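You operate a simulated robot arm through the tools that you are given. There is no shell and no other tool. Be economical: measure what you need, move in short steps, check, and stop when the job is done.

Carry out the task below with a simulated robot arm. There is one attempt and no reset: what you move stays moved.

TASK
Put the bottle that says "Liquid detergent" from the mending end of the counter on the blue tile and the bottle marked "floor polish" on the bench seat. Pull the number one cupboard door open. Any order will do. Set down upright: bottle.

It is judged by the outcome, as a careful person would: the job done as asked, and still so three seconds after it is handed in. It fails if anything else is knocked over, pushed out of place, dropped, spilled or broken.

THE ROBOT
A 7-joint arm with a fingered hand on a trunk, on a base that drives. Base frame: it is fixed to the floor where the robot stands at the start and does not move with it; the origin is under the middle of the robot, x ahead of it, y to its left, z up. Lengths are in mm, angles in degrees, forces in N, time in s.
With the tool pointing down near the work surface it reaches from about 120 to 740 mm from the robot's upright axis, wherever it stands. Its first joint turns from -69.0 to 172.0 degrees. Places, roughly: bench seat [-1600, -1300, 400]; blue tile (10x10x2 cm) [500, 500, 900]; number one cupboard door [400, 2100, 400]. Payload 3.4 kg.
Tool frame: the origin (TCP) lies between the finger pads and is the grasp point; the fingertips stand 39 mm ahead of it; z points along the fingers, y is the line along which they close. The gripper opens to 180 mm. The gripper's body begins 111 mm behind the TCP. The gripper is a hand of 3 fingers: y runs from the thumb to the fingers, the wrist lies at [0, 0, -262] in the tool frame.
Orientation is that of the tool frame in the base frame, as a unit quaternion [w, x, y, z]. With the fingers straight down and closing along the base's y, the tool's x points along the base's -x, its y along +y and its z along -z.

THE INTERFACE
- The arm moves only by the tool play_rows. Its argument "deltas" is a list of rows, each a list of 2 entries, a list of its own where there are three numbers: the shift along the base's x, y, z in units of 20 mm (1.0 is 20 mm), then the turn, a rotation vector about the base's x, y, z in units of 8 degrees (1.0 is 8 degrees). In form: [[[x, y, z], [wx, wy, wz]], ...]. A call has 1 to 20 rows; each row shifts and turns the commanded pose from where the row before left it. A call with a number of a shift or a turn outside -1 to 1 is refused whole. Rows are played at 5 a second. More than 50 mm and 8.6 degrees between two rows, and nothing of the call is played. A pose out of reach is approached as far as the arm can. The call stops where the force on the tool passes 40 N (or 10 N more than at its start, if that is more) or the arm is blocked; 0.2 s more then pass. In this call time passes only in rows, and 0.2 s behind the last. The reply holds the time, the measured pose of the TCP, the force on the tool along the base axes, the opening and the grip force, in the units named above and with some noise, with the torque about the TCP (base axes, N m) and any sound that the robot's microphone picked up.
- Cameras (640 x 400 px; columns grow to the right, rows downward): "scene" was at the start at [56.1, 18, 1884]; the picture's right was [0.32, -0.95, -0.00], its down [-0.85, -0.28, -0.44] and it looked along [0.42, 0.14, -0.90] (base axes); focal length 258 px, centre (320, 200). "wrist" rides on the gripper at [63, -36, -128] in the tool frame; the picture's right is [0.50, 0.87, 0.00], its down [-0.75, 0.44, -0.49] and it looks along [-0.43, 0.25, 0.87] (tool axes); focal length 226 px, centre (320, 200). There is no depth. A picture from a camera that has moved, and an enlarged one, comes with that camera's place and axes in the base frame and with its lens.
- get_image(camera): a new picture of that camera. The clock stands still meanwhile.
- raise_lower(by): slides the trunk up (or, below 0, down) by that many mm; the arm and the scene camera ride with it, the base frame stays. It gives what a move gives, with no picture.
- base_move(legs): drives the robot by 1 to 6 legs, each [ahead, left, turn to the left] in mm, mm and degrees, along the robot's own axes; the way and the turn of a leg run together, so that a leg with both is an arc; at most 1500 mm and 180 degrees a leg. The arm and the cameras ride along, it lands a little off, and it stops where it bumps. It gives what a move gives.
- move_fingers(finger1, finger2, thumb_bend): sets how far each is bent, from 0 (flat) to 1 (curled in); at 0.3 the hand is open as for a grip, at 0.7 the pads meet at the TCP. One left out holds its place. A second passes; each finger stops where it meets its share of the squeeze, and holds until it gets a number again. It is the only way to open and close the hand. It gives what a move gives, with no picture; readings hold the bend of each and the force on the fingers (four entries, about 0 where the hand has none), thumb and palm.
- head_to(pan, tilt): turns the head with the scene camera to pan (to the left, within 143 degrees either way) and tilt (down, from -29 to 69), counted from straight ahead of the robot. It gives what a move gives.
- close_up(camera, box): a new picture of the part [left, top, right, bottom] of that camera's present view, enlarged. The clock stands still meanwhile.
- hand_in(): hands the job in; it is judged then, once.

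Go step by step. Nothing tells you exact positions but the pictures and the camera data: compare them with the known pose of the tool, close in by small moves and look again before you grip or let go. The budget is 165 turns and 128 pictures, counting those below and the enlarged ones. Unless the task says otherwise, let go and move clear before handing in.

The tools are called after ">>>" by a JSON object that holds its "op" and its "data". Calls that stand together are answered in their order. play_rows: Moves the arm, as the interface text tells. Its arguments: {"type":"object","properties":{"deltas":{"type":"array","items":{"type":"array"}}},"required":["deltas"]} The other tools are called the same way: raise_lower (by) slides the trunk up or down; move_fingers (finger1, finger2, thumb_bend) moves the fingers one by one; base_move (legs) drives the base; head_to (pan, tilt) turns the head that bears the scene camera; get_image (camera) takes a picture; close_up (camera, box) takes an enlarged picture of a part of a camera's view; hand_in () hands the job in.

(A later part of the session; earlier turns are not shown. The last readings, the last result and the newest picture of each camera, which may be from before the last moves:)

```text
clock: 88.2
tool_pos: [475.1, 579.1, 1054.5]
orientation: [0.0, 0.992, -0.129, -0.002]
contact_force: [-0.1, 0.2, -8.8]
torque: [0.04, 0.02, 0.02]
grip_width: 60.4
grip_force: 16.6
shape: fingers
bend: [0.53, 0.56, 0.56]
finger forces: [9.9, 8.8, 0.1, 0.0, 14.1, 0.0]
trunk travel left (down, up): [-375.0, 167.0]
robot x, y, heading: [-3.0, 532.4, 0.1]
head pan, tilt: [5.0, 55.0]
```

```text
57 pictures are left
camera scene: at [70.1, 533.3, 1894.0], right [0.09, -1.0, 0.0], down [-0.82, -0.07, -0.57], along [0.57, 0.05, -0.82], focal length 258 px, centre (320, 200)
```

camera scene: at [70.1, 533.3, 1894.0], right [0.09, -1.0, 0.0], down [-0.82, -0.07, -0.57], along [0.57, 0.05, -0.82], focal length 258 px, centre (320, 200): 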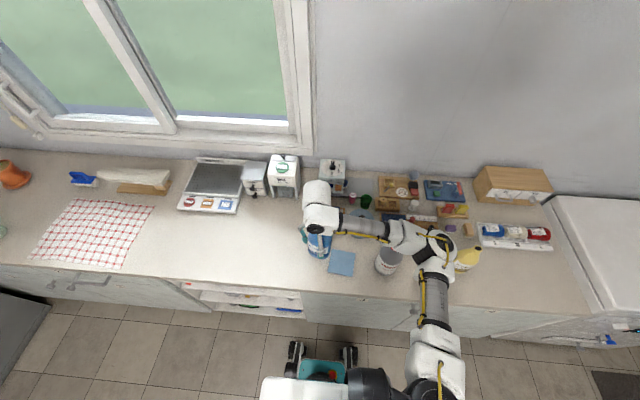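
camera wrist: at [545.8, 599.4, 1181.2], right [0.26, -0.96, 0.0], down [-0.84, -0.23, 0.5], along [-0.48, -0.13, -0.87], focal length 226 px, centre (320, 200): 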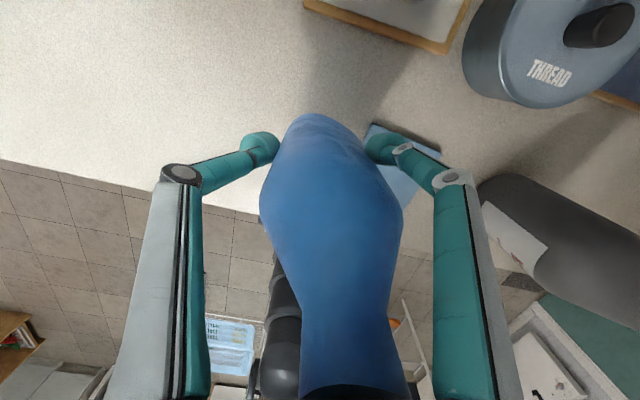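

>>> {"op": "close_up", "data": {"camera": "scene", "box": [300, 230, 380, 290]}}

```text
6.67 times, centred on (340, 260) of scene
camera zoom: at [70.1, 533.3, 1894.0], right [0.09, -1.0, 0.0], down [-0.82, -0.07, -0.57], along [0.57, 0.05, -0.82], focal length 1722 px, centre (187, -200)
```

zoom: 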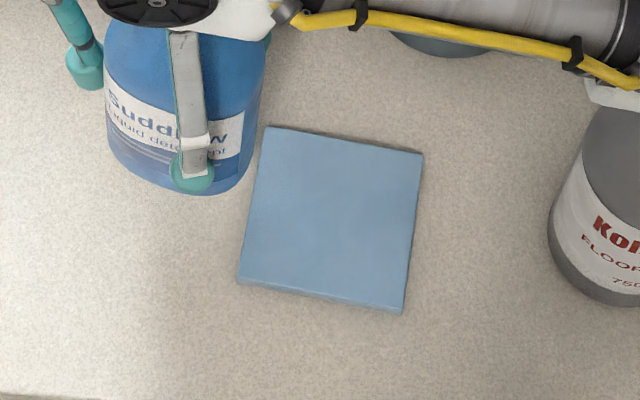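

The bottle is gripped and lifted 50 mm. The tile centre measures about (458,484); moving over it slowly.

>>> {"op": "play_rows", "data": {"deltas": [[[-0.05, -0.3, 0], [0, 0, 0]], [[-0.06, -0.4, 0], [0, 0, 0]], [[-0.08, -0.5, 0], [0, 0, 0]], [[-0.08, -0.5, 0], [0, 0, 0]], [[-0.08, -0.5, 0], [0, 0, 0]], [[-0.08, -0.5, 0], [0, 0, 0]], [[-0.08, -0.5, 0], [0, 0, 0]], [[-0.08, -0.5, 0], [0, 0, 0]], [[-0.08, -0.4, 0], [0, 0, 0]], [[-0.08, -0.3, 0], [0, 0, 0]], [[-0.05, -0.25, 0], [0, 0, 0]], [[0, 0, 0], [0, 0, 0]]]}}

>>> {"op": "get_image", "data": {"camera": "wrist"}}

>>> {"op": "close_up", "data": {"camera": "scene", "box": [300, 220, 380, 280]}}

```text
clock: 90.8
tool_pos: [459.8, 486.5, 1053.7]
orientation: [0.001, 0.992, -0.128, -0.003]
contact_force: [-0.1, 0.2, -9.3]
torque: [0.04, 0.01, 0.0]
grip_width: 60.5
grip_force: 16.5
shape: fingers
bend: [0.53, 0.56, 0.56]
finger forces: [9.9, 8.8, 0.0, 0.0, 14.2, 0.0]
trunk travel left (down, up): [-375.0, 167.0]
robot x, y, heading: [-3.9, 532.0, 0.3]
head pan, tilt: [5.0, 55.0]
```

```text
55 pictures are left
camera wrist: at [529.3, 505.7, 1180.7], right [0.26, -0.96, 0.0], down [-0.84, -0.23, 0.5], along [-0.48, -0.13, -0.87], focal length 226 px, centre (320, 200)
```

wrist: 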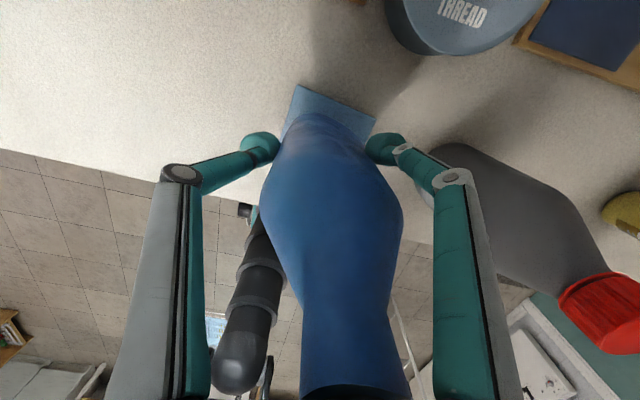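

```text
6.67 times, centred on (340, 250) of scene
camera zoom: at [69.8, 531.5, 1894.0], right [0.09, -1.0, 0.0], down [-0.82, -0.07, -0.57], along [0.57, 0.05, -0.82], focal length 1722 px, centre (187, -133)
```

zoom: 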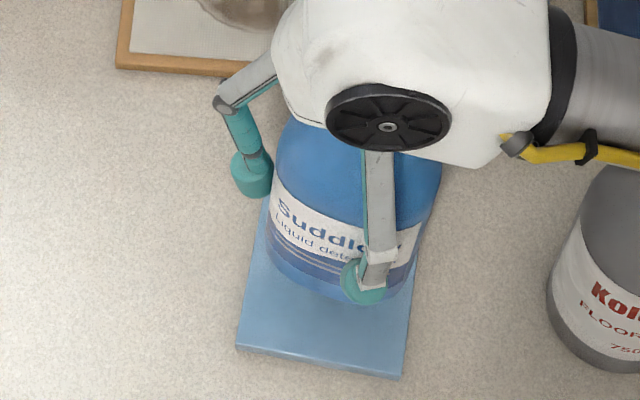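

Nearly centred; I'll shift 6 mm toward the robot, lower, and feel for contact.

>>> {"op": "play_rows", "data": {"deltas": [[[-0.3, 0.1, 0], [0, 0, 0]], [[0, 0, -0.3], [0, 0, 0]], [[0, 0, -0.3], [0, 0, 0]], [[0, 0, -0.3], [0, 0, 0]], [[0, 0, -0.25], [0, 0, 0]], [[0, 0, -0.1], [0, 0, 0]], [[0, 0, -0.1], [0, 0, 0]]]}}

```text
clock: 92.5
tool_pos: [452.0, 488.2, 1025.6]
orientation: [0.0, 0.992, -0.128, -0.003]
contact_force: [0.0, -0.3, -8.4]
torque: [0.04, 0.04, 0.02]
grip_width: 60.2
grip_force: 16.5
shape: fingers
bend: [0.53, 0.56, 0.56]
finger forces: [9.9, 8.7, 0.1, 0.0, 14.0, 0.1]
trunk travel left (down, up): [-375.0, 167.0]
robot x, y, heading: [-1.3, 530.5, 0.0]
head pan, tilt: [5.0, 55.0]
```

>>> {"op": "play_rows", "data": {"deltas": [[[0, 0, -0.1], [0, 0, 0]], [[0, 0, -0.1], [0, 0, 0]]]}}

>>> {"op": "close_up", "data": {"camera": "scene", "box": [300, 220, 380, 280]}}

```text
clock: 93.0
tool_pos: [452.8, 488.6, 1023.1]
orientation: [0.0, 0.992, -0.129, -0.002]
contact_force: [1.2, 0.2, -8.7]
torque: [0.04, 0.02, 0.03]
grip_width: 60.3
grip_force: 16.5
shape: fingers
bend: [0.53, 0.56, 0.56]
finger forces: [9.8, 8.8, 0.0, 0.0, 14.1, 0.0]
trunk travel left (down, up): [-375.0, 167.0]
robot x, y, heading: [-3.8, 532.6, 0.3]
head pan, tilt: [5.0, 55.0]
```

```text
6.67 times, centred on (340, 250) of scene
camera zoom: at [69.6, 531.4, 1894.0], right [0.09, -1.0, 0.0], down [-0.82, -0.07, -0.57], along [0.57, 0.05, -0.82], focal length 1722 px, centre (187, -133)
```

zoom: 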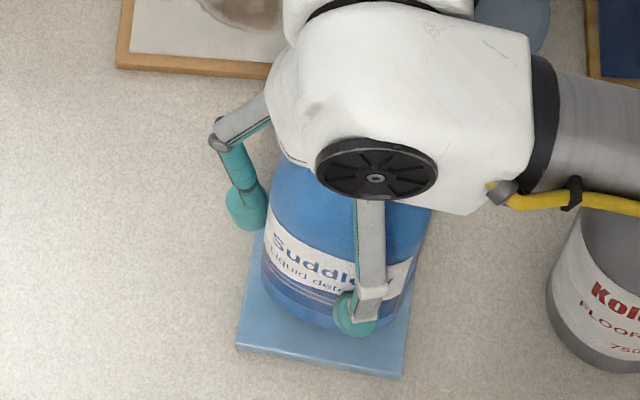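

Position looks centred. Lowering in 1–2 mm steps until contact.

>>> {"op": "play_rows", "data": {"deltas": [[[0, 0, -0.08], [0, 0, 0]], [[0, 0, -0.08], [0, 0, 0]]]}}

>>> {"op": "play_rows", "data": {"deltas": [[[0, 0, -0.08], [0, 0, 0]], [[0, 0, -0.08], [0, 0, 0]]]}}

>>> {"op": "play_rows", "data": {"deltas": [[[0, 0, -0.08], [0, 0, 0]], [[0, 0, -0.08], [0, 0, 0]]]}}

```text
clock: 93.7
tool_pos: [452.4, 488.1, 1019.3]
orientation: [0.0, 0.992, -0.129, -0.002]
contact_force: [-0.1, 0.8, -10.1]
torque: [0.04, 0.01, 0.0]
grip_width: 60.3
grip_force: 16.3
shape: fingers
bend: [0.53, 0.56, 0.56]
finger forces: [10.0, 8.7, 0.0, 0.0, 14.0, 0.0]
trunk travel left (down, up): [-375.0, 167.0]
robot x, y, heading: [-4.3, 531.1, 0.1]
head pan, tilt: [5.0, 55.0]
```

```text
clock: 94.2
tool_pos: [452.8, 489.8, 1017.0]
orientation: [-0.001, 0.992, -0.129, -0.002]
contact_force: [0.0, 0.4, -4.1]
torque: [-0.03, 0.01, 0.03]
grip_width: 59.9
grip_force: 16.4
shape: fingers
bend: [0.53, 0.56, 0.56]
finger forces: [10.0, 8.8, 0.1, 0.0, 14.5, 0.0]
trunk travel left (down, up): [-375.0, 167.0]
robot x, y, heading: [-4.6, 531.9, 0.0]
head pan, tilt: [5.0, 55.0]
```

```text
clock: 94.8
tool_pos: [452.2, 488.8, 1013.3]
orientation: [-0.001, 0.992, -0.128, 0.0]
contact_force: [-0.9, 1.9, 12.1]
torque: [-0.13, 0.05, -0.02]
grip_width: 59.9
grip_force: 17.7
shape: fingers
bend: [0.53, 0.56, 0.56]
finger forces: [10.3, 9.9, 0.1, 0.0, 15.1, 0.0]
trunk travel left (down, up): [-375.0, 167.0]
robot x, y, heading: [-4.3, 532.6, 0.2]
head pan, tilt: [5.0, 55.0]
```

Firm contact on the tile. I'll ease up 1.5 mm and release gently in steps, then rise.

>>> {"op": "play_rows", "data": {"deltas": [[[0, 0, 0.08], [0, 0, 0]]]}}

>>> {"op": "move_fingers", "data": {"finger1": 0.48, "finger2": 0.51, "thumb_bend": 0.5}}

>>> {"op": "move_fingers", "data": {"finger1": 0.4, "finger2": 0.4, "thumb_bend": 0.4}}

>>> {"op": "get_image", "data": {"camera": "wrist"}}

```text
clock: 95.2
tool_pos: [452.4, 488.9, 1015.3]
orientation: [0.0, 0.992, -0.129, -0.002]
contact_force: [-0.5, 1.7, 6.3]
torque: [-0.04, -0.06, 0.04]
grip_width: 60.2
grip_force: 18.0
shape: fingers
bend: [0.53, 0.56, 0.56]
finger forces: [10.1, 9.4, 0.0, 0.1, 15.6, 0.0]
trunk travel left (down, up): [-375.0, 167.0]
robot x, y, heading: [-6.1, 532.0, 0.1]
head pan, tilt: [5.0, 55.0]
```

```text
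clock: 96.2
tool_pos: [452.8, 489.3, 1015.0]
orientation: [0.0, 0.992, -0.128, -0.001]
contact_force: [-0.7, 0.0, 0.0]
torque: [0.02, -0.01, 0.01]
grip_width: 76.2
grip_force: 0.1
shape: fingers
bend: [0.48, 0.51, 0.5]
finger forces: [0.0, 0.1, 0.0, 0.0, 0.0, 0.0]
trunk travel left (down, up): [-375.0, 167.0]
robot x, y, heading: [0.2, 535.6, 0.4]
head pan, tilt: [5.0, 55.0]
```

```text
clock: 97.2
tool_pos: [452.3, 489.6, 1015.4]
orientation: [0.0, 0.992, -0.129, -0.001]
contact_force: [0.1, -0.7, -0.1]
torque: [-0.03, 0.01, 0.01]
grip_width: 112.3
grip_force: 0.1
shape: fingers
bend: [0.4, 0.4, 0.4]
finger forces: [0.0, 0.1, 0.0, 0.0, 0.0, 0.2]
trunk travel left (down, up): [-375.0, 167.0]
robot x, y, heading: [-0.5, 527.5, 0.1]
head pan, tilt: [5.0, 55.0]
```

```text
52 pictures are left
camera wrist: at [523.0, 508.6, 1142.3], right [0.26, -0.96, 0.0], down [-0.84, -0.23, 0.5], along [-0.48, -0.13, -0.87], focal length 226 px, centre (320, 200)
```

wrist: 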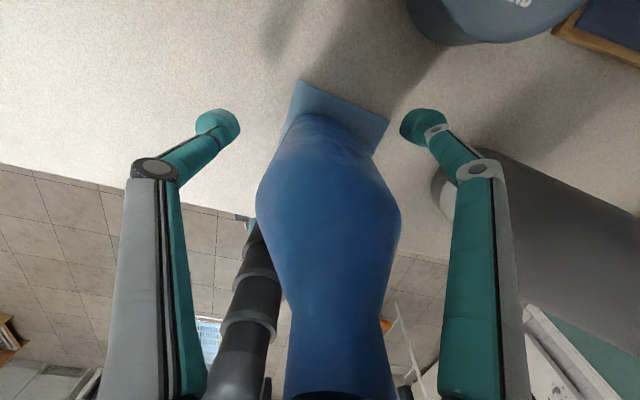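

Released and standing. Rising straight up and checking.

>>> {"op": "play_rows", "data": {"deltas": [[[0, 0, 0.5], [0, 0, 0]], [[0, 0, 1], [0, 0, 0]], [[0, 0, 1], [0, 0, 0]], [[0, 0, 1], [0, 0, 0]], [[0, 0, 1], [0, 0, 0]], [[0, 0, 1], [0, 0, 0]], [[0, 0, 1], [0, 0, 0]], [[0, 0, 1], [0, 0, 0]], [[0, 0, 1], [0, 0, 0]], [[0, 0, 1], [0, 0, 0]], [[0, 0, 1], [0, 0, 0]], [[0, 0, 1], [0, 0, 0]], [[0, 0, 1], [0, 0, 0]]]}}

>>> {"op": "get_image", "data": {"camera": "wrist"}}

>>> {"op": "close_up", "data": {"camera": "scene", "box": [290, 200, 430, 300]}}

```text
clock: 100.0
tool_pos: [452.1, 488.8, 1265.8]
orientation: [-0.001, 0.992, -0.129, -0.001]
contact_force: [-0.4, 0.5, 1.0]
torque: [-0.02, -0.06, -0.04]
grip_width: 112.2
grip_force: 0.2
shape: fingers
bend: [0.4, 0.4, 0.4]
finger forces: [0.1, 0.0, 0.0, 0.1, 0.1, 0.0]
trunk travel left (down, up): [-375.0, 167.0]
robot x, y, heading: [-3.6, 533.3, -0.1]
head pan, tilt: [5.0, 55.0]
```

```text
51 pictures are left
camera wrist: at [522.4, 508.3, 1393.2], right [0.26, -0.96, 0.0], down [-0.84, -0.23, 0.5], along [-0.48, -0.13, -0.87], focal length 226 px, centre (320, 200)
```

wrist: 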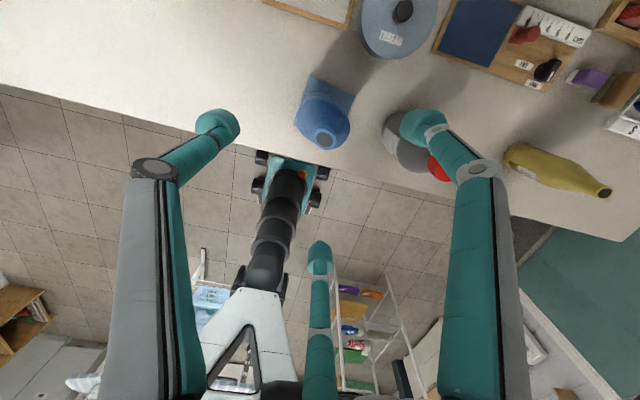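

```text
4.00 times, centred on (360, 250) of scene
camera zoom: at [66.9, 532.2, 1894.2], right [0.09, -1.0, 0.0], down [-0.82, -0.07, -0.57], along [0.57, 0.05, -0.82], focal length 1033 px, centre (160, 0)
```

zoom: 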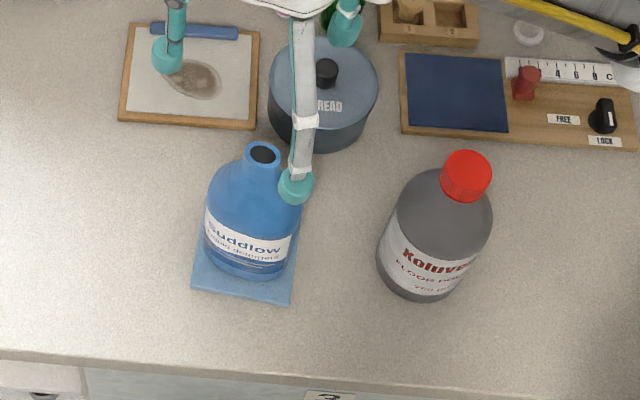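

The detergent stands upright on the tile. Next: the floor polish at about (472,310). I'll drive 240 mm right so it's straight ahead and look at it from above.

>>> {"op": "base_move", "data": {"legs": [[0, -240, 0]]}}

>>> {"op": "play_rows", "data": {"deltas": [[[0.3, 1, 0], [0, 0, 0]], [[0.3, 1, 0], [0, 0, 0]], [[0.3, 1, 0], [0, 0, 0]], [[0, 0, -1], [0, 0, 0]], [[0, 0, -1], [0, 0, 0]], [[0, 0, 0], [0, 0, 0]], [[0, 0, 0], [0, 0, 0]], [[0, 0, 0], [0, 0, 0]]]}}

>>> {"op": "get_image", "data": {"camera": "wrist"}}

>>> {"op": "close_up", "data": {"camera": "scene", "box": [260, 190, 400, 290]}}

```text
clock: 101.8
tool_pos: [452.9, 255.2, 1264.1]
orientation: [0.004, 0.992, -0.129, -0.002]
contact_force: [0.1, -0.1, -0.2]
torque: [-0.02, -0.03, -0.01]
grip_width: 112.4
grip_force: 0.1
shape: fingers
bend: [0.4, 0.4, 0.4]
finger forces: [0.0, 0.0, 0.0, 0.0, 0.0, 0.0]
trunk travel left (down, up): [-375.0, 167.0]
robot x, y, heading: [-4.1, 291.8, -0.2]
head pan, tilt: [5.0, 55.0]
```

```text
clock: 103.6
tool_pos: [467.7, 323.6, 1225.5]
orientation: [0.006, 0.992, -0.129, 0.0]
contact_force: [0.5, 1.0, 0.1]
torque: [-0.02, -0.01, 0.01]
grip_width: 112.3
grip_force: 0.1
shape: fingers
bend: [0.4, 0.4, 0.4]
finger forces: [0.0, 0.0, 0.0, 0.0, 0.0, 0.1]
trunk travel left (down, up): [-375.0, 167.0]
robot x, y, heading: [2.7, 292.1, -0.2]
head pan, tilt: [5.0, 55.0]
```

```text
49 pictures are left
camera wrist: at [537.2, 343.3, 1353.2], right [0.26, -0.96, 0.01], down [-0.84, -0.22, 0.5], along [-0.48, -0.14, -0.87], focal length 226 px, centre (320, 200)
```

wrist: 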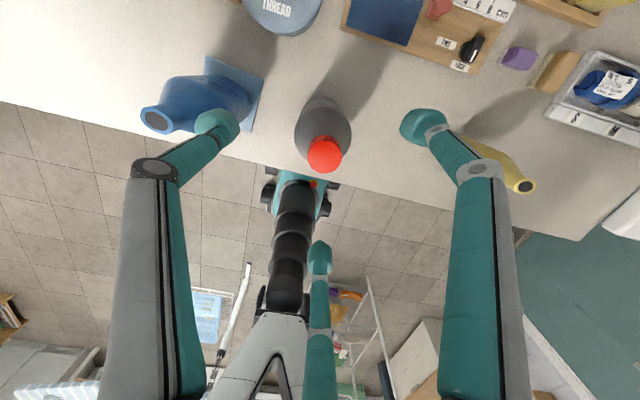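

```text
4.00 times, centred on (330, 240) of scene
camera zoom: at [68.2, 300.2, 1894.2], right [0.09, -1.0, 0.0], down [-0.82, -0.07, -0.57], along [0.57, 0.05, -0.82], focal length 1033 px, centre (280, 40)
```

zoom: 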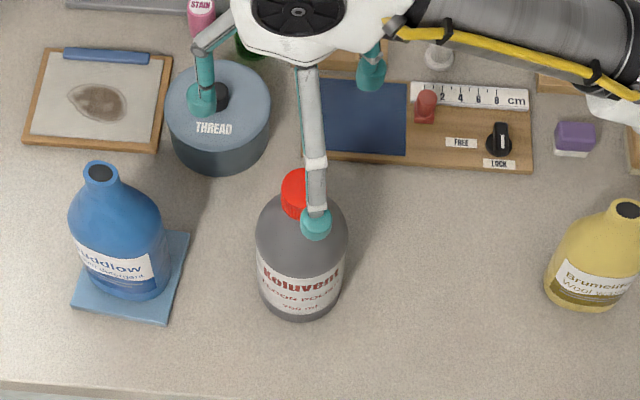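

The cap top triangulates to (460,316,1110); bottle about 210 mm tall. I'll centre and descend around it.

>>> {"op": "play_rows", "data": {"deltas": [[[-0.4, -0.4, 0], [0.09, 0, 0]], [[0, 0, -1], [0, 0, 0]], [[0, 0, -1], [0, 0, 0]], [[0, 0, -1], [0, 0, 0]], [[0, 0, -1], [0, 0, 0]], [[0, 0, 0], [0, 0, 0]]]}}

>>> {"op": "get_image", "data": {"camera": "wrist"}}

```text
clock: 105.0
tool_pos: [458.1, 305.6, 1147.5]
orientation: [-0.003, 0.992, -0.128, -0.001]
contact_force: [0.2, -0.1, -0.6]
torque: [0.01, -0.02, 0.01]
grip_width: 112.3
grip_force: 0.0
shape: fingers
bend: [0.4, 0.4, 0.4]
finger forces: [0.0, 0.1, 0.0, 0.0, 0.0, 0.1]
trunk travel left (down, up): [-375.0, 167.0]
robot x, y, heading: [-1.8, 289.8, -0.0]
head pan, tilt: [5.0, 55.0]
```

```text
47 pictures are left
camera wrist: at [528.6, 324.5, 1275.0], right [0.26, -0.97, -0.01], down [-0.84, -0.23, 0.49], along [-0.48, -0.12, -0.87], focal length 226 px, centre (320, 200)
```

wrist: 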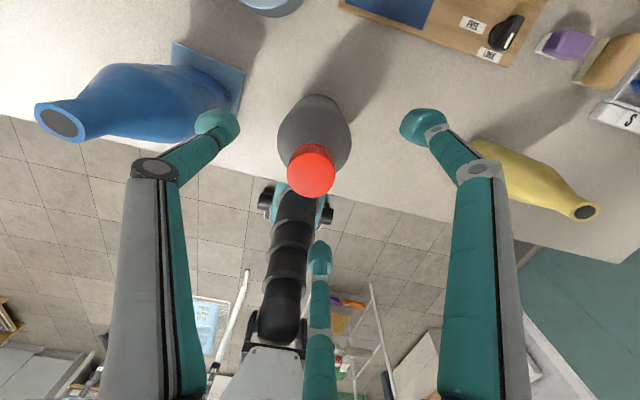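

>>> {"op": "play_rows", "data": {"deltas": [[[0, 0.45, -1], [0, 0, 0]], [[0, 0, -1], [0, 0, 0]], [[0, 0, -1], [0, 0, 0]], [[0, 0, -1], [0, 0, 0]], [[0, 0, -1], [0, 0, 0]], [[0, 0, -1], [0, 0, 0]], [[0, 0, 0], [0, 0, 0]]]}}

>>> {"op": "get_image", "data": {"camera": "wrist"}}

```text
clock: 106.6
tool_pos: [461.1, 318.1, 1027.0]
orientation: [-0.002, 0.992, -0.129, -0.001]
contact_force: [0.5, 0.5, -0.4]
torque: [-0.03, 0.0, 0.01]
grip_width: 112.6
grip_force: 0.0
shape: fingers
bend: [0.4, 0.4, 0.4]
finger forces: [0.0, 0.0, 0.0, 0.1, 0.1, 0.1]
trunk travel left (down, up): [-375.0, 167.0]
robot x, y, heading: [-2.3, 291.7, 0.2]
head pan, tilt: [5.0, 55.0]
```

```text
46 pictures are left
camera wrist: at [530.1, 336.6, 1154.9], right [0.26, -0.97, -0.01], down [-0.84, -0.23, 0.49], along [-0.48, -0.12, -0.87], focal length 226 px, centre (320, 200)
```

wrist: 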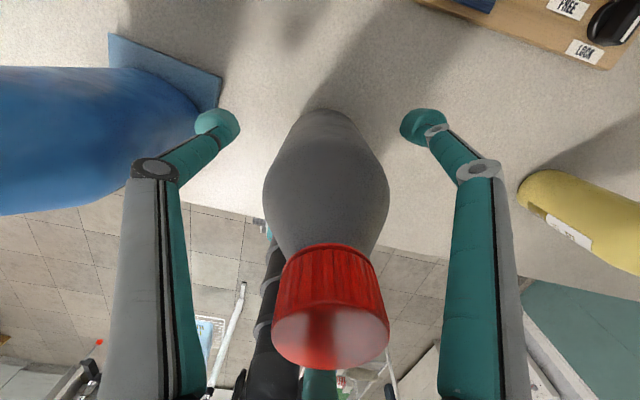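

Centred, with the palm about 25 mm above the cap. I'll lower until the palm just touches the cap to brace the bottle.

>>> {"op": "play_rows", "data": {"deltas": [[[0, -0.1, -0.5], [0, 0, 0]], [[0, 0, -0.4], [0, 0, 0]], [[0, 0, -0.1], [0, 0, 0]]]}}

>>> {"op": "play_rows", "data": {"deltas": [[[0, 0, -0.1], [0, 0, 0]], [[0, 0, -0.1], [0, 0, 0]]]}}

>>> {"op": "play_rows", "data": {"deltas": [[[0, 0, -0.08], [0, 0, 0]], [[0, 0, -0.08], [0, 0, 0]]]}}

```text
clock: 107.4
tool_pos: [459.1, 315.8, 1007.3]
orientation: [-0.003, 0.992, -0.129, -0.002]
contact_force: [0.3, -0.3, -0.7]
torque: [0.0, -0.05, -0.01]
grip_width: 112.5
grip_force: 0.0
shape: fingers
bend: [0.4, 0.4, 0.4]
finger forces: [0.0, 0.1, 0.0, 0.0, 0.0, 0.1]
trunk travel left (down, up): [-375.0, 167.0]
robot x, y, heading: [0.7, 294.8, -0.5]
head pan, tilt: [5.0, 55.0]
```

```text
clock: 108.0
tool_pos: [459.2, 315.1, 1003.1]
orientation: [-0.003, 0.992, -0.129, -0.002]
contact_force: [0.1, 0.1, -1.1]
torque: [0.01, 0.0, 0.0]
grip_width: 112.4
grip_force: 0.1
shape: fingers
bend: [0.4, 0.4, 0.4]
finger forces: [0.0, 0.0, 0.0, 0.0, 0.0, 0.0]
trunk travel left (down, up): [-375.0, 167.0]
robot x, y, heading: [-6.3, 289.5, -0.1]
head pan, tilt: [5.0, 55.0]
```

```text
clock: 108.6
tool_pos: [459.6, 315.6, 999.6]
orientation: [-0.003, 0.992, -0.129, -0.001]
contact_force: [0.6, 0.7, 1.9]
torque: [0.0, 0.04, 0.02]
grip_width: 112.5
grip_force: 0.1
shape: fingers
bend: [0.4, 0.4, 0.4]
finger forces: [0.0, 0.0, 0.0, 0.0, 0.0, 1.2]
trunk travel left (down, up): [-375.0, 167.0]
robot x, y, heading: [-1.3, 290.0, 0.2]
head pan, tilt: [5.0, 55.0]
```

Palm touches the cap. Press slightly more, then grip.

>>> {"op": "play_rows", "data": {"deltas": [[[0, 0, -0.07], [0, 0, 0]]]}}

>>> {"op": "move_fingers", "data": {"finger1": 0.8, "finger2": 0.8, "thumb_bend": 0.8}}

>>> {"op": "play_rows", "data": {"deltas": [[[0, 0, 0.2], [0, 0, 0]], [[0, 0, 0.4], [0, 0, 0]], [[0, 0, 0.5], [0, 0, 0]], [[0, 0, 0.5], [0, 0, 0]], [[0, 0, 0.5], [0, 0, 0]], [[0, 0, 0.5], [0, 0, 0]], [[0, 0, 0.4], [0, 0, 0]]]}}

>>> {"op": "get_image", "data": {"camera": "wrist"}}

```text
clock: 109.0
tool_pos: [460.3, 315.2, 1000.1]
orientation: [-0.003, 0.992, -0.129, 0.0]
contact_force: [0.9, 0.9, 8.2]
torque: [-0.04, 0.11, 0.01]
grip_width: 112.3
grip_force: 3.9
shape: fingers
bend: [0.4, 0.4, 0.4]
finger forces: [0.0, 0.1, 0.1, 0.0, 0.0, 7.7]
trunk travel left (down, up): [-375.0, 167.0]
robot x, y, heading: [-6.0, 293.0, -0.3]
head pan, tilt: [5.0, 55.0]
```

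```text
clock: 110.0
tool_pos: [460.9, 315.6, 1000.8]
orientation: [-0.003, 0.992, -0.129, -0.001]
contact_force: [1.2, 1.5, 11.3]
torque: [0.56, -0.2, -0.05]
grip_width: 60.8
grip_force: 23.8
shape: fingers
bend: [0.52, 0.52, 0.55]
finger forces: [9.6, 9.8, 0.0, 0.0, 16.0, 11.9]
trunk travel left (down, up): [-375.0, 167.0]
robot x, y, heading: [-5.4, 291.3, -0.2]
head pan, tilt: [5.0, 55.0]
```

```text
clock: 111.6
tool_pos: [459.5, 316.2, 1057.9]
orientation: [-0.002, 0.992, -0.13, -0.002]
contact_force: [-0.6, 0.1, -6.5]
torque: [0.01, 0.0, -0.03]
grip_width: 60.6
grip_force: 19.5
shape: fingers
bend: [0.52, 0.51, 0.55]
finger forces: [10.7, 11.0, 0.1, 0.0, 13.9, 2.8]
trunk travel left (down, up): [-375.0, 167.0]
robot x, y, heading: [-2.1, 287.6, -0.3]
head pan, tilt: [5.0, 55.0]
```

```text
45 pictures are left
camera wrist: at [529.4, 334.4, 1184.7], right [0.26, -0.97, -0.01], down [-0.84, -0.23, 0.49], along [-0.48, -0.12, -0.87], focal length 226 px, centre (320, 200)
```

wrist: 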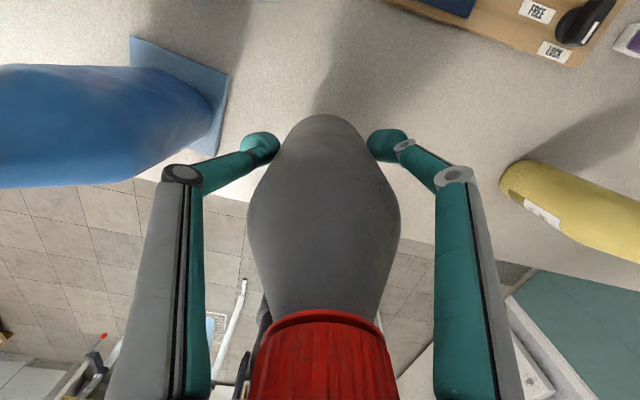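

The polish is held with the palm bracing the cap. I'll raise it above its neighbours and drive back in a short test leg.

>>> {"op": "play_rows", "data": {"deltas": [[[0, 0, 0.8], [0, 0, 0]], [[0, 0, 0.8], [0, 0, 0]], [[0, 0, 0.8], [0, 0, 0]], [[0, 0, 0.8], [0, 0, 0]], [[0, 0, 0.8], [0, 0, 0]], [[0, 0, 0.8], [0, 0, 0]], [[0, 0, 0.8], [0, 0, 0]], [[0, 0, 0.8], [0, 0, 0]]]}}

>>> {"op": "base_move", "data": {"legs": [[-100, 0, 0]]}}

>>> {"op": "get_image", "data": {"camera": "wrist"}}

```text
clock: 113.4
tool_pos: [459.9, 314.6, 1186.7]
orientation: [-0.003, 0.992, -0.129, -0.001]
contact_force: [-1.7, 0.3, -5.3]
torque: [0.04, -0.02, 0.03]
grip_width: 61.0
grip_force: 19.2
shape: fingers
bend: [0.52, 0.51, 0.55]
finger forces: [10.6, 10.9, 0.0, 0.0, 13.8, 2.4]
trunk travel left (down, up): [-375.0, 167.0]
robot x, y, heading: [-3.0, 294.4, 0.1]
head pan, tilt: [5.0, 55.0]
```

```text
clock: 114.6
tool_pos: [360.3, 315.8, 1185.1]
orientation: [-0.003, 0.992, -0.128, -0.001]
contact_force: [-0.8, -0.2, -4.9]
torque: [0.02, -0.03, -0.03]
grip_width: 60.7
grip_force: 19.1
shape: fingers
bend: [0.52, 0.51, 0.55]
finger forces: [10.6, 11.1, 0.0, 0.1, 13.8, 2.4]
trunk travel left (down, up): [-375.0, 167.0]
robot x, y, heading: [-105.2, 290.8, 0.3]
head pan, tilt: [5.0, 55.0]
```

```text
44 pictures are left
camera wrist: at [430.3, 334.1, 1313.1], right [0.26, -0.97, -0.01], down [-0.84, -0.23, 0.49], along [-0.48, -0.12, -0.87], focal length 226 px, centre (320, 200)
```

wrist: 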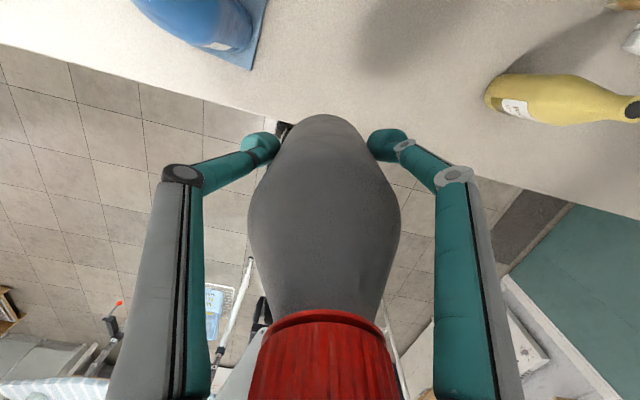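

Rock steady. Drive further back, then to the right, with the head turned to see ahead.

>>> {"op": "base_move", "data": {"legs": [[-350, 0, 0]]}}

>>> {"op": "base_move", "data": {"legs": [[0, -300, 0]]}}

>>> {"op": "head_to", "data": {"pan": -120, "tilt": 45}}

>>> {"op": "get_image", "data": {"camera": "scene"}}

>>> {"op": "get_image", "data": {"camera": "wrist"}}

```text
clock: 116.9
tool_pos: [5.2, 320.1, 1186.4]
orientation: [-0.001, 0.992, -0.127, 0.0]
contact_force: [-0.5, 0.7, -6.1]
torque: [0.0, -0.01, 0.0]
grip_width: 60.8
grip_force: 18.3
shape: fingers
bend: [0.52, 0.51, 0.55]
finger forces: [10.5, 10.9, 0.0, 0.0, 13.8, 2.2]
trunk travel left (down, up): [-375.0, 167.0]
robot x, y, heading: [-452.4, 293.5, 0.3]
head pan, tilt: [5.0, 55.0]
```

```text
clock: 119.0
tool_pos: [3.3, 35.5, 1187.6]
orientation: [0.007, 0.992, -0.126, 0.003]
contact_force: [0.2, 1.0, -6.0]
torque: [0.04, -0.08, 0.02]
grip_width: 61.0
grip_force: 18.3
shape: fingers
bend: [0.52, 0.51, 0.55]
finger forces: [10.6, 11.0, 0.1, 0.0, 13.8, 1.9]
trunk travel left (down, up): [-375.0, 167.0]
robot x, y, heading: [-447.7, -16.4, -0.2]
head pan, tilt: [5.0, 55.0]
```

```text
clock: 121.0
tool_pos: [1.0, -2.4, 1189.8]
orientation: [-0.007, 0.992, -0.127, 0.002]
contact_force: [0.1, -1.2, -6.0]
torque: [0.08, 0.03, 0.02]
grip_width: 60.5
grip_force: 19.0
shape: fingers
bend: [0.52, 0.51, 0.55]
finger forces: [10.8, 11.2, 0.0, 0.0, 13.5, 1.6]
trunk travel left (down, up): [-375.0, 167.0]
robot x, y, heading: [-451.8, -21.5, 0.0]
head pan, tilt: [-120.0, 45.0]
```

```text
43 pictures are left
camera scene: at [-492.0, -114.8, 1906.7], right [-0.87, 0.5, 0.01], down [0.35, 0.62, -0.7], along [-0.35, -0.6, -0.71], focal length 258 px, centre (320, 200)
```

scene: 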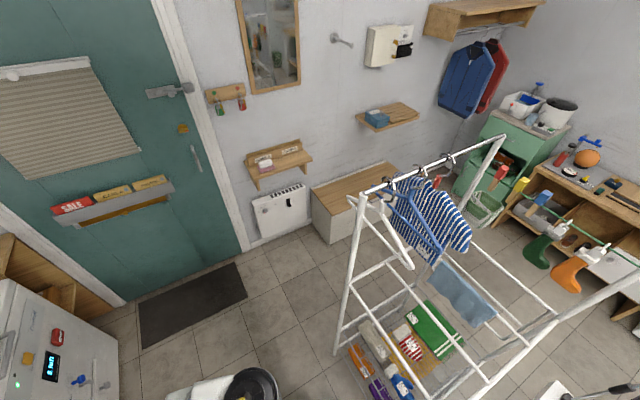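

```text
42 pictures are left
camera wrist: at [69.7, 15.5, 1316.8], right [0.27, -0.96, -0.01], down [-0.84, -0.24, 0.49], along [-0.47, -0.12, -0.87], focal length 226 px, centre (320, 200)
```

wrist: 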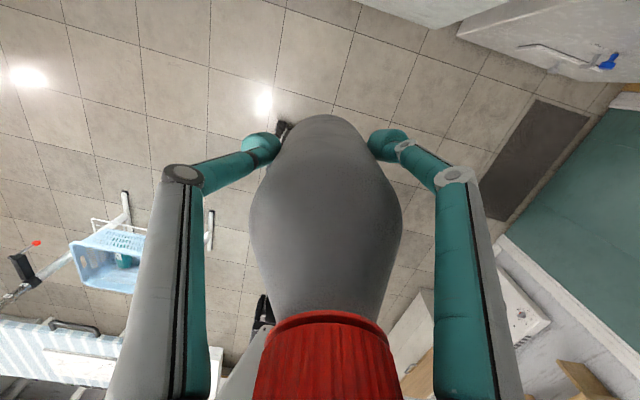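

Forward/backward drives are steady while sideways ones sway a little, so I'll turn left 90° here and back up toward the bench corner.

>>> {"op": "base_move", "data": {"legs": [[0, 0, 90]]}}

>>> {"op": "get_image", "data": {"camera": "wrist"}}

>>> {"op": "base_move", "data": {"legs": [[-600, 0, 0]]}}

>>> {"op": "head_to", "data": {"pan": 140, "tilt": 50}}

>>> {"op": "get_image", "data": {"camera": "scene"}}

```text
clock: 125.2
tool_pos: [-467.2, 436.5, 1188.6]
orientation: [-0.005, 0.792, 0.61, -0.004]
contact_force: [0.5, 0.6, -5.6]
torque: [-0.03, 0.06, -0.02]
grip_width: 60.5
grip_force: 18.2
shape: fingers
bend: [0.52, 0.51, 0.56]
finger forces: [10.7, 10.8, 0.1, 0.0, 13.3, 1.1]
trunk travel left (down, up): [-375.0, 167.0]
robot x, y, heading: [-448.4, -15.0, 89.6]
head pan, tilt: [-120.0, 45.0]
```

```text
41 pictures are left
camera wrist: at [-484.6, 506.1, 1316.8], right [0.97, 0.26, -0.01], down [0.23, -0.84, 0.49], along [0.12, -0.47, -0.87], focal length 226 px, centre (320, 200)
```

wrist: 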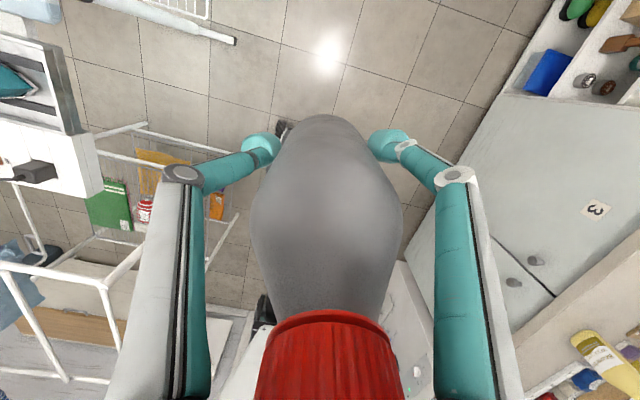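

```text
clock: 128.6
tool_pos: [-472.0, -166.1, 1190.2]
orientation: [-0.005, 0.789, 0.614, 0.0]
contact_force: [0.1, 1.0, -5.1]
torque: [0.01, 0.06, -0.02]
grip_width: 60.5
grip_force: 18.6
shape: fingers
bend: [0.52, 0.51, 0.56]
finger forces: [10.8, 11.1, 0.0, 0.0, 13.3, 1.0]
trunk travel left (down, up): [-375.0, 167.0]
robot x, y, heading: [-443.3, -613.4, 90.8]
head pan, tilt: [-120.0, 45.0]
```

```text
clock: 132.2
tool_pos: [-479.7, -168.3, 1191.9]
orientation: [-0.004, 0.789, 0.615, 0.003]
contact_force: [-0.2, -0.4, -5.8]
torque: [-0.03, 0.01, -0.01]
grip_width: 60.3
grip_force: 18.4
shape: fingers
bend: [0.52, 0.51, 0.56]
finger forces: [10.6, 11.0, 0.0, 0.0, 13.4, 0.9]
trunk travel left (down, up): [-375.0, 167.0]
robot x, y, heading: [-444.3, -617.9, 90.8]
head pan, tilt: [140.0, 50.0]
```

```text
40 pictures are left
camera scene: at [-487.7, -676.3, 1901.2], right [-0.77, 0.64, 0.0], down [0.49, 0.59, -0.65], along [-0.41, -0.5, -0.76], focal length 258 px, centre (320, 200)
```

scene: 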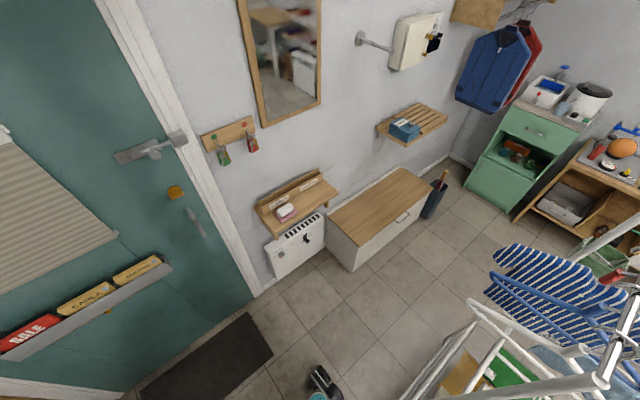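

The bench seat is clear: x −1270…−2000, y −1520…−1230. I'll back up to y≈−1090 and turn to face it from its near end.

>>> {"op": "base_move", "data": {"legs": [[-470, 0, 0]]}}

>>> {"op": "base_move", "data": {"legs": [[0, 0, 90]]}}

>>> {"op": "head_to", "data": {"pan": 15, "tilt": 45}}

>>> {"op": "get_image", "data": {"camera": "scene"}}

>>> {"op": "get_image", "data": {"camera": "wrist"}}

```text
clock: 135.0
tool_pos: [-466.7, -638.5, 1194.7]
orientation: [-0.006, 0.791, 0.612, 0.001]
contact_force: [-0.7, -0.4, -5.1]
torque: [0.04, 0.05, -0.03]
grip_width: 60.2
grip_force: 18.0
shape: fingers
bend: [0.52, 0.51, 0.56]
finger forces: [10.7, 11.1, 0.0, 0.0, 13.4, 0.7]
trunk travel left (down, up): [-375.0, 167.0]
robot x, y, heading: [-440.0, -1083.8, 90.2]
head pan, tilt: [140.0, 50.0]
```

```text
clock: 139.2
tool_pos: [-873.8, -1103.7, 1196.8]
orientation: [-0.01, 0.133, 0.991, -0.004]
contact_force: [-0.1, 0.1, -5.8]
torque: [-0.03, 0.03, 0.02]
grip_width: 60.1
grip_force: 16.8
shape: fingers
bend: [0.52, 0.5, 0.57]
finger forces: [10.2, 10.0, 0.1, 0.0, 13.5, 0.1]
trunk travel left (down, up): [-375.0, 167.0]
robot x, y, heading: [-435.8, -1086.4, 179.6]
head pan, tilt: [140.0, 50.0]
```

```text
clock: 141.3
tool_pos: [-864.2, -1113.5, 1200.5]
orientation: [-0.016, 0.133, 0.991, 0.001]
contact_force: [0.0, 0.1, -6.3]
torque: [-0.04, 0.01, -0.01]
grip_width: 60.4
grip_force: 17.5
shape: fingers
bend: [0.52, 0.51, 0.57]
finger forces: [10.8, 10.9, 0.0, 0.1, 13.7, 0.1]
trunk travel left (down, up): [-375.0, 167.0]
robot x, y, heading: [-436.5, -1083.4, 179.5]
head pan, tilt: [15.0, 45.0]
```

```text
39 pictures are left
camera scene: at [-528.5, -1083.7, 1908.5], right [-0.25, 0.97, -0.01], down [0.69, 0.17, -0.7], along [-0.68, -0.19, -0.71], focal length 258 px, centre (320, 200)
```

scene: 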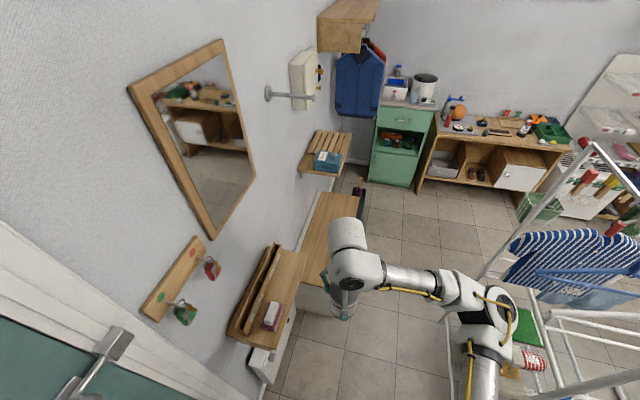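

```text
38 pictures are left
camera wrist: at [-928.9, -1133.1, 1329.6], right [-0.25, 0.97, 0.01], down [0.86, 0.22, 0.47], along [0.45, 0.13, -0.88], focal length 226 px, centre (320, 200)
```

wrist: 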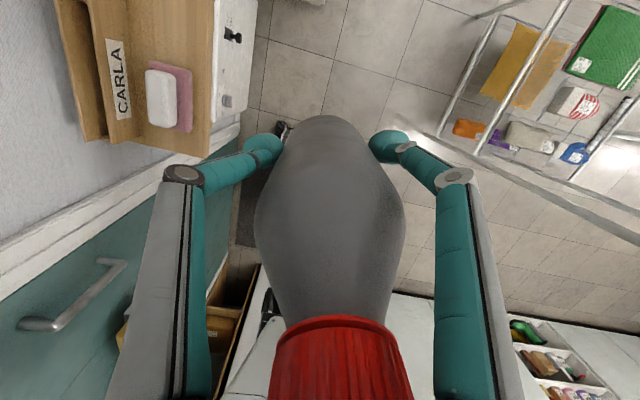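

The bottle is still secure. I'll drive forward 420 mm so the bench end is within reach, then lower the trunk.

>>> {"op": "base_move", "data": {"legs": [[420, 0, 0]]}}

>>> {"op": "raise_lower", "data": {"by": -300}}

>>> {"op": "get_image", "data": {"camera": "scene"}}

>>> {"op": "get_image", "data": {"camera": "wrist"}}

```text
clock: 143.8
tool_pos: [-1278.5, -1116.5, 1197.9]
orientation: [-0.015, 0.131, 0.991, 0.001]
contact_force: [0.0, -0.6, -5.9]
torque: [-0.04, -0.05, 0.02]
grip_width: 60.2
grip_force: 17.7
shape: fingers
bend: [0.52, 0.51, 0.57]
finger forces: [10.9, 10.8, 0.0, 0.0, 13.7, 0.1]
trunk travel left (down, up): [-375.0, 167.0]
robot x, y, heading: [-855.1, -1084.4, 180.0]
head pan, tilt: [15.0, 45.0]
```

```text
clock: 146.8
tool_pos: [-1274.8, -1114.3, 900.6]
orientation: [-0.017, 0.13, 0.991, 0.0]
contact_force: [-0.2, 0.1, -5.5]
torque: [-0.01, 0.04, -0.01]
grip_width: 60.1
grip_force: 17.2
shape: fingers
bend: [0.52, 0.51, 0.57]
finger forces: [10.8, 11.0, 0.0, 0.1, 13.5, 0.0]
trunk travel left (down, up): [-75.0, 467.0]
robot x, y, heading: [-851.8, -1082.4, 179.6]
head pan, tilt: [15.0, 45.0]
```

```text
37 pictures are left
camera scene: at [-1278.0, -1097.7, 1565.3], right [-0.26, 0.97, 0.0], down [0.69, 0.18, -0.7], along [-0.68, -0.18, -0.71], focal length 258 px, centre (320, 200)
```

scene: 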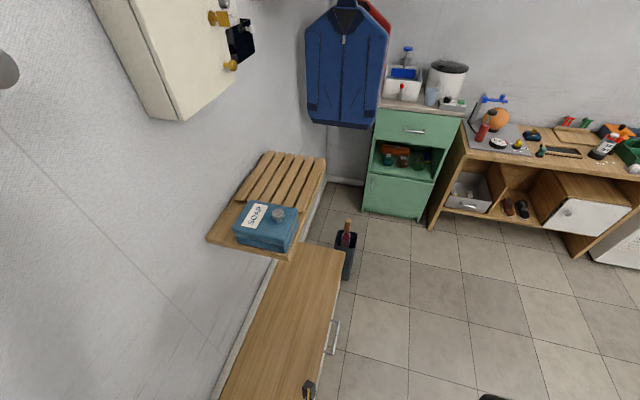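

```text
36 pictures are left
camera wrist: at [-1340.5, -1133.5, 1030.0], right [-0.26, 0.97, 0.01], down [0.86, 0.22, 0.46], along [0.45, 0.13, -0.89], focal length 226 px, centre (320, 200)
```

wrist: 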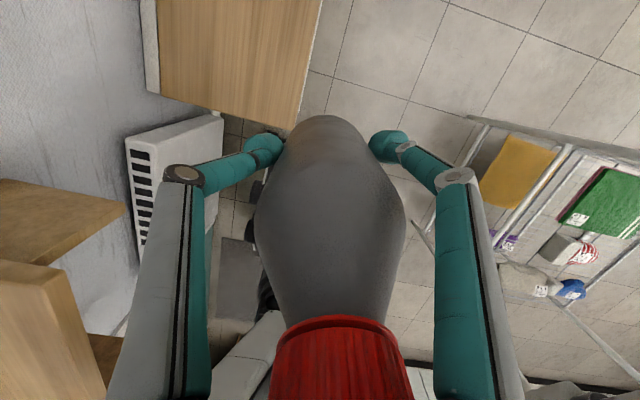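

The seat's near end is at x≈−1207, y −1507…−1167. I'll move the bottle over the seat to about (−1405,−1322), then lower.

>>> {"op": "play_rows", "data": {"deltas": [[[-0.3, -0.4, 0], [0, 0, 0]], [[-0.5, -0.8, 0], [0, 0, 0]], [[-0.5, -0.8, 0], [0, 0, 0]], [[-0.5, -0.8, 0], [0, 0, 0]], [[-0.5, -0.8, 0], [0, 0, 0]], [[-0.5, -0.8, 0], [0, 0, 0]], [[-0.5, -0.8, 0], [0, 0, 0]], [[-0.5, -0.8, 0], [0, 0, 0]], [[-0.5, -0.8, 0], [0, 0, 0]], [[-0.5, -0.8, 0], [0, 0, 0]], [[-0.5, -0.8, 0], [0, 0, 0]], [[-0.5, -0.8, 0], [0, 0, 0]], [[-0.5, -0.8, 0], [0, 0, 0]], [[-0.3, -0.4, 0], [0, 0, 0]], [[0, 0, 0], [0, 0, 0]]]}}

>>> {"op": "get_image", "data": {"camera": "wrist"}}

```text
clock: 150.0
tool_pos: [-1407.1, -1323.2, 900.2]
orientation: [-0.017, 0.13, 0.991, 0.001]
contact_force: [-0.4, 0.5, -6.4]
torque: [-0.06, -0.02, -0.01]
grip_width: 59.8
grip_force: 17.6
shape: fingers
bend: [0.52, 0.51, 0.57]
finger forces: [10.7, 11.0, 0.0, 0.0, 13.6, 0.0]
trunk travel left (down, up): [-75.0, 467.0]
robot x, y, heading: [-853.6, -1080.3, 179.6]
head pan, tilt: [15.0, 45.0]
```

```text
35 pictures are left
camera wrist: at [-1473.7, -1342.1, 1029.2], right [-0.26, 0.97, 0.01], down [0.86, 0.22, 0.47], along [0.45, 0.13, -0.88], focal length 226 px, centre (320, 200)
```

wrist: 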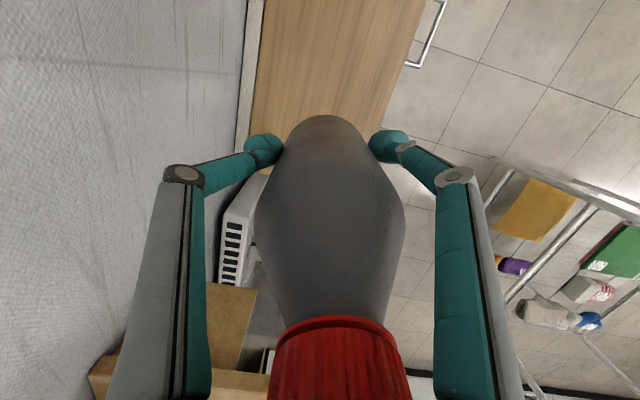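

Over the seat. I'll level the hand and lower with the arm toward z≈540.

>>> {"op": "play_rows", "data": {"deltas": [[[0, 0, -0.5], [0.2, -0.24, 0]], [[0, 0, -1], [0, 0, 0]], [[0, 0, -1], [0, 0, 0]], [[0, 0, -1], [0, 0, 0]], [[0, 0, -1], [0, 0, 0]], [[0, 0, -1], [0, 0, 0]], [[0, 0, -1], [0, 0, 0]], [[0, 0, -1], [0, 0, 0]], [[0, 0, -1], [0, 0, 0]], [[0, 0, -1], [0, 0, 0]], [[0, 0, -1], [0, 0, 0]], [[0, 0, -1], [0, 0, 0]], [[0, 0, -1], [0, 0, 0]]]}}

>>> {"op": "get_image", "data": {"camera": "wrist"}}

>>> {"op": "head_to", "data": {"pan": 40, "tilt": 69}}

>>> {"op": "get_image", "data": {"camera": "scene"}}

```text
clock: 152.8
tool_pos: [-1406.6, -1323.5, 649.1]
orientation: [-0.001, 0.129, 0.991, 0.016]
contact_force: [0.1, 1.5, -5.8]
torque: [-0.03, 0.04, 0.01]
grip_width: 60.0
grip_force: 17.7
shape: fingers
bend: [0.52, 0.51, 0.57]
finger forces: [10.6, 10.9, 0.0, 0.0, 13.5, 0.0]
trunk travel left (down, up): [-75.0, 467.0]
robot x, y, heading: [-853.2, -1084.2, 179.7]
head pan, tilt: [15.0, 45.0]
```

```text
34 pictures are left
camera wrist: at [-1478.0, -1346.3, 775.6], right [-0.26, 0.97, 0.03], down [0.84, 0.21, 0.5], along [0.48, 0.16, -0.86], focal length 226 px, centre (320, 200)
```

wrist: 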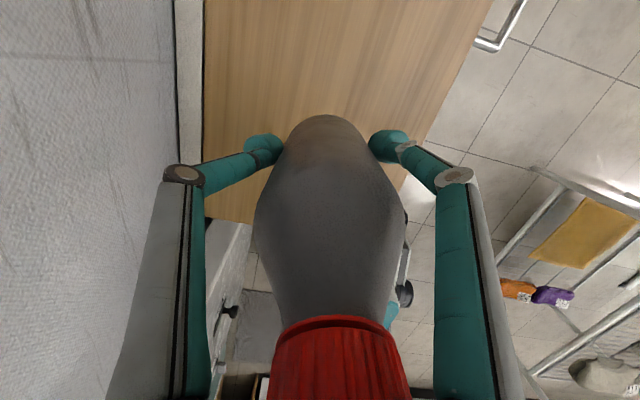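

```text
clock: 153.7
tool_pos: [-1408.9, -1323.1, 649.9]
orientation: [-0.002, 0.13, 0.991, 0.017]
contact_force: [-0.1, -0.6, -5.8]
torque: [-0.03, 0.04, 0.0]
grip_width: 59.7
grip_force: 18.0
shape: fingers
bend: [0.52, 0.51, 0.57]
finger forces: [10.7, 10.9, 0.0, 0.0, 13.5, 0.1]
trunk travel left (down, up): [-75.0, 467.0]
robot x, y, heading: [-855.4, -1081.8, 179.9]
head pan, tilt: [40.0, 68.8]
```

```text
33 pictures are left
camera scene: at [-1243.7, -1115.9, 1536.1], right [-0.64, 0.77, 0.0], down [0.72, 0.6, -0.36], along [-0.27, -0.23, -0.93], focal length 258 px, centre (320, 200)
```

scene: 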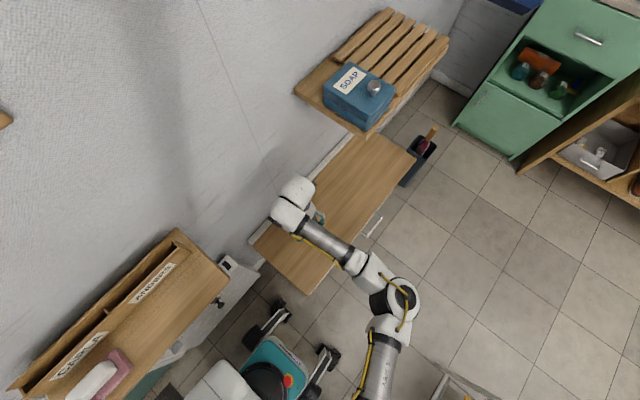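

Lowering further toward the seat, then in small steps to feel contact.

>>> {"op": "play_rows", "data": {"deltas": [[[0, 0, -1], [0, 0, 0]], [[0, 0, -1], [0, 0, 0]], [[0, 0, -1], [0, 0, 0]], [[0, 0, -1], [0, 0, 0]], [[0, 0, -1], [0, 0, 0]], [[0, 0, -0.8], [0, 0, 0]], [[0, 0, -0.4], [0, 0, 0]], [[0, 0, -0.2], [0, 0, 0]]]}}

>>> {"op": "play_rows", "data": {"deltas": [[[0, 0, -0.15], [0, 0, 0]], [[0, 0, -0.15], [0, 0, 0]]]}}

>>> {"op": "play_rows", "data": {"deltas": [[[0, 0, -0.1], [0, 0, 0]], [[0, 0, -0.1], [0, 0, 0]]]}}

>>> {"op": "play_rows", "data": {"deltas": [[[0, 0, -0.1], [0, 0, 0]], [[0, 0, -0.1], [0, 0, 0]]]}}

>>> {"op": "get_image", "data": {"camera": "wrist"}}

```text
clock: 155.2
tool_pos: [-1408.9, -1326.4, 549.0]
orientation: [-0.008, 0.129, 0.992, 0.009]
contact_force: [2.7, 4.8, 25.0]
torque: [-0.1, -0.9, 0.16]
grip_width: 59.3
grip_force: 23.9
shape: fingers
bend: [0.51, 0.5, 0.58]
finger forces: [11.0, 12.4, 0.1, 0.0, 11.5, 12.6]
trunk travel left (down, up): [-75.0, 467.0]
robot x, y, heading: [-851.0, -1080.1, 179.8]
head pan, tilt: [40.0, 68.8]
stopped in row 7: the force on the tool passed its limit (the readings are from after the stop); the commanded pose is now the measured one
```

```text
clock: 155.6
tool_pos: [-1407.7, -1327.9, 550.2]
orientation: [-0.012, 0.129, 0.992, 0.01]
contact_force: [2.6, 8.0, 23.1]
torque: [0.12, -0.85, 0.19]
grip_width: 59.2
grip_force: 23.7
shape: fingers
bend: [0.51, 0.5, 0.59]
finger forces: [11.8, 12.4, 0.0, 0.0, 10.8, 12.6]
trunk travel left (down, up): [-75.0, 467.0]
robot x, y, heading: [-857.0, -1080.4, 179.9]
head pan, tilt: [40.0, 68.8]
stopped in row 2: the force on the tool passed its limit (the readings are from after the stop); the commanded pose is now the measured one
```

```text
clock: 156.2
tool_pos: [-1408.0, -1329.2, 549.6]
orientation: [-0.015, 0.127, 0.992, 0.009]
contact_force: [3.5, 8.9, 23.7]
torque: [0.26, -0.87, 0.17]
grip_width: 59.0
grip_force: 24.3
shape: fingers
bend: [0.51, 0.5, 0.59]
finger forces: [12.0, 12.7, 0.0, 0.0, 10.2, 13.7]
trunk travel left (down, up): [-75.0, 467.0]
robot x, y, heading: [-853.1, -1086.8, 180.0]
head pan, tilt: [40.0, 68.8]
stopped in row 2: the force on the tool passed its limit (the readings are from after the stop); the commanded pose is now the measured one
```

```text
clock: 156.8
tool_pos: [-1409.1, -1331.9, 549.1]
orientation: [-0.018, 0.128, 0.992, 0.008]
contact_force: [3.0, 8.6, 24.0]
torque: [0.31, -0.94, 0.23]
grip_width: 58.8
grip_force: 24.3
shape: fingers
bend: [0.51, 0.5, 0.59]
finger forces: [12.1, 12.8, 0.0, 0.1, 10.0, 14.5]
trunk travel left (down, up): [-75.0, 467.0]
robot x, y, heading: [-853.4, -1077.4, 179.9]
head pan, tilt: [40.0, 68.8]
stopped in row 2: the force on the tool passed its limit (the readings are from after the stop); the commanded pose is now the measured one
```

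```text
32 pictures are left
camera wrist: at [-1474.2, -1352.4, 678.7], right [-0.26, 0.96, 0.03], down [0.85, 0.22, 0.47], along [0.45, 0.15, -0.88], focal length 226 px, centre (320, 200)
```

wrist: 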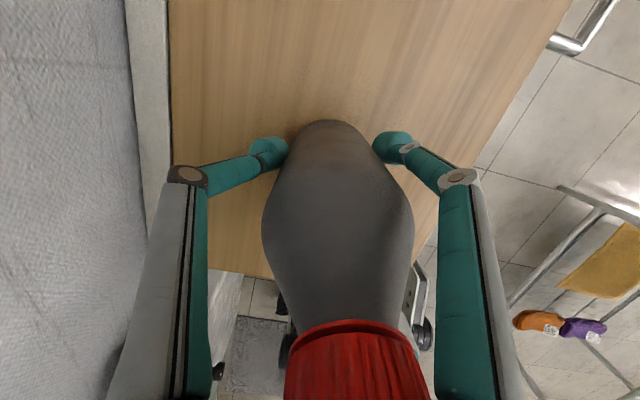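

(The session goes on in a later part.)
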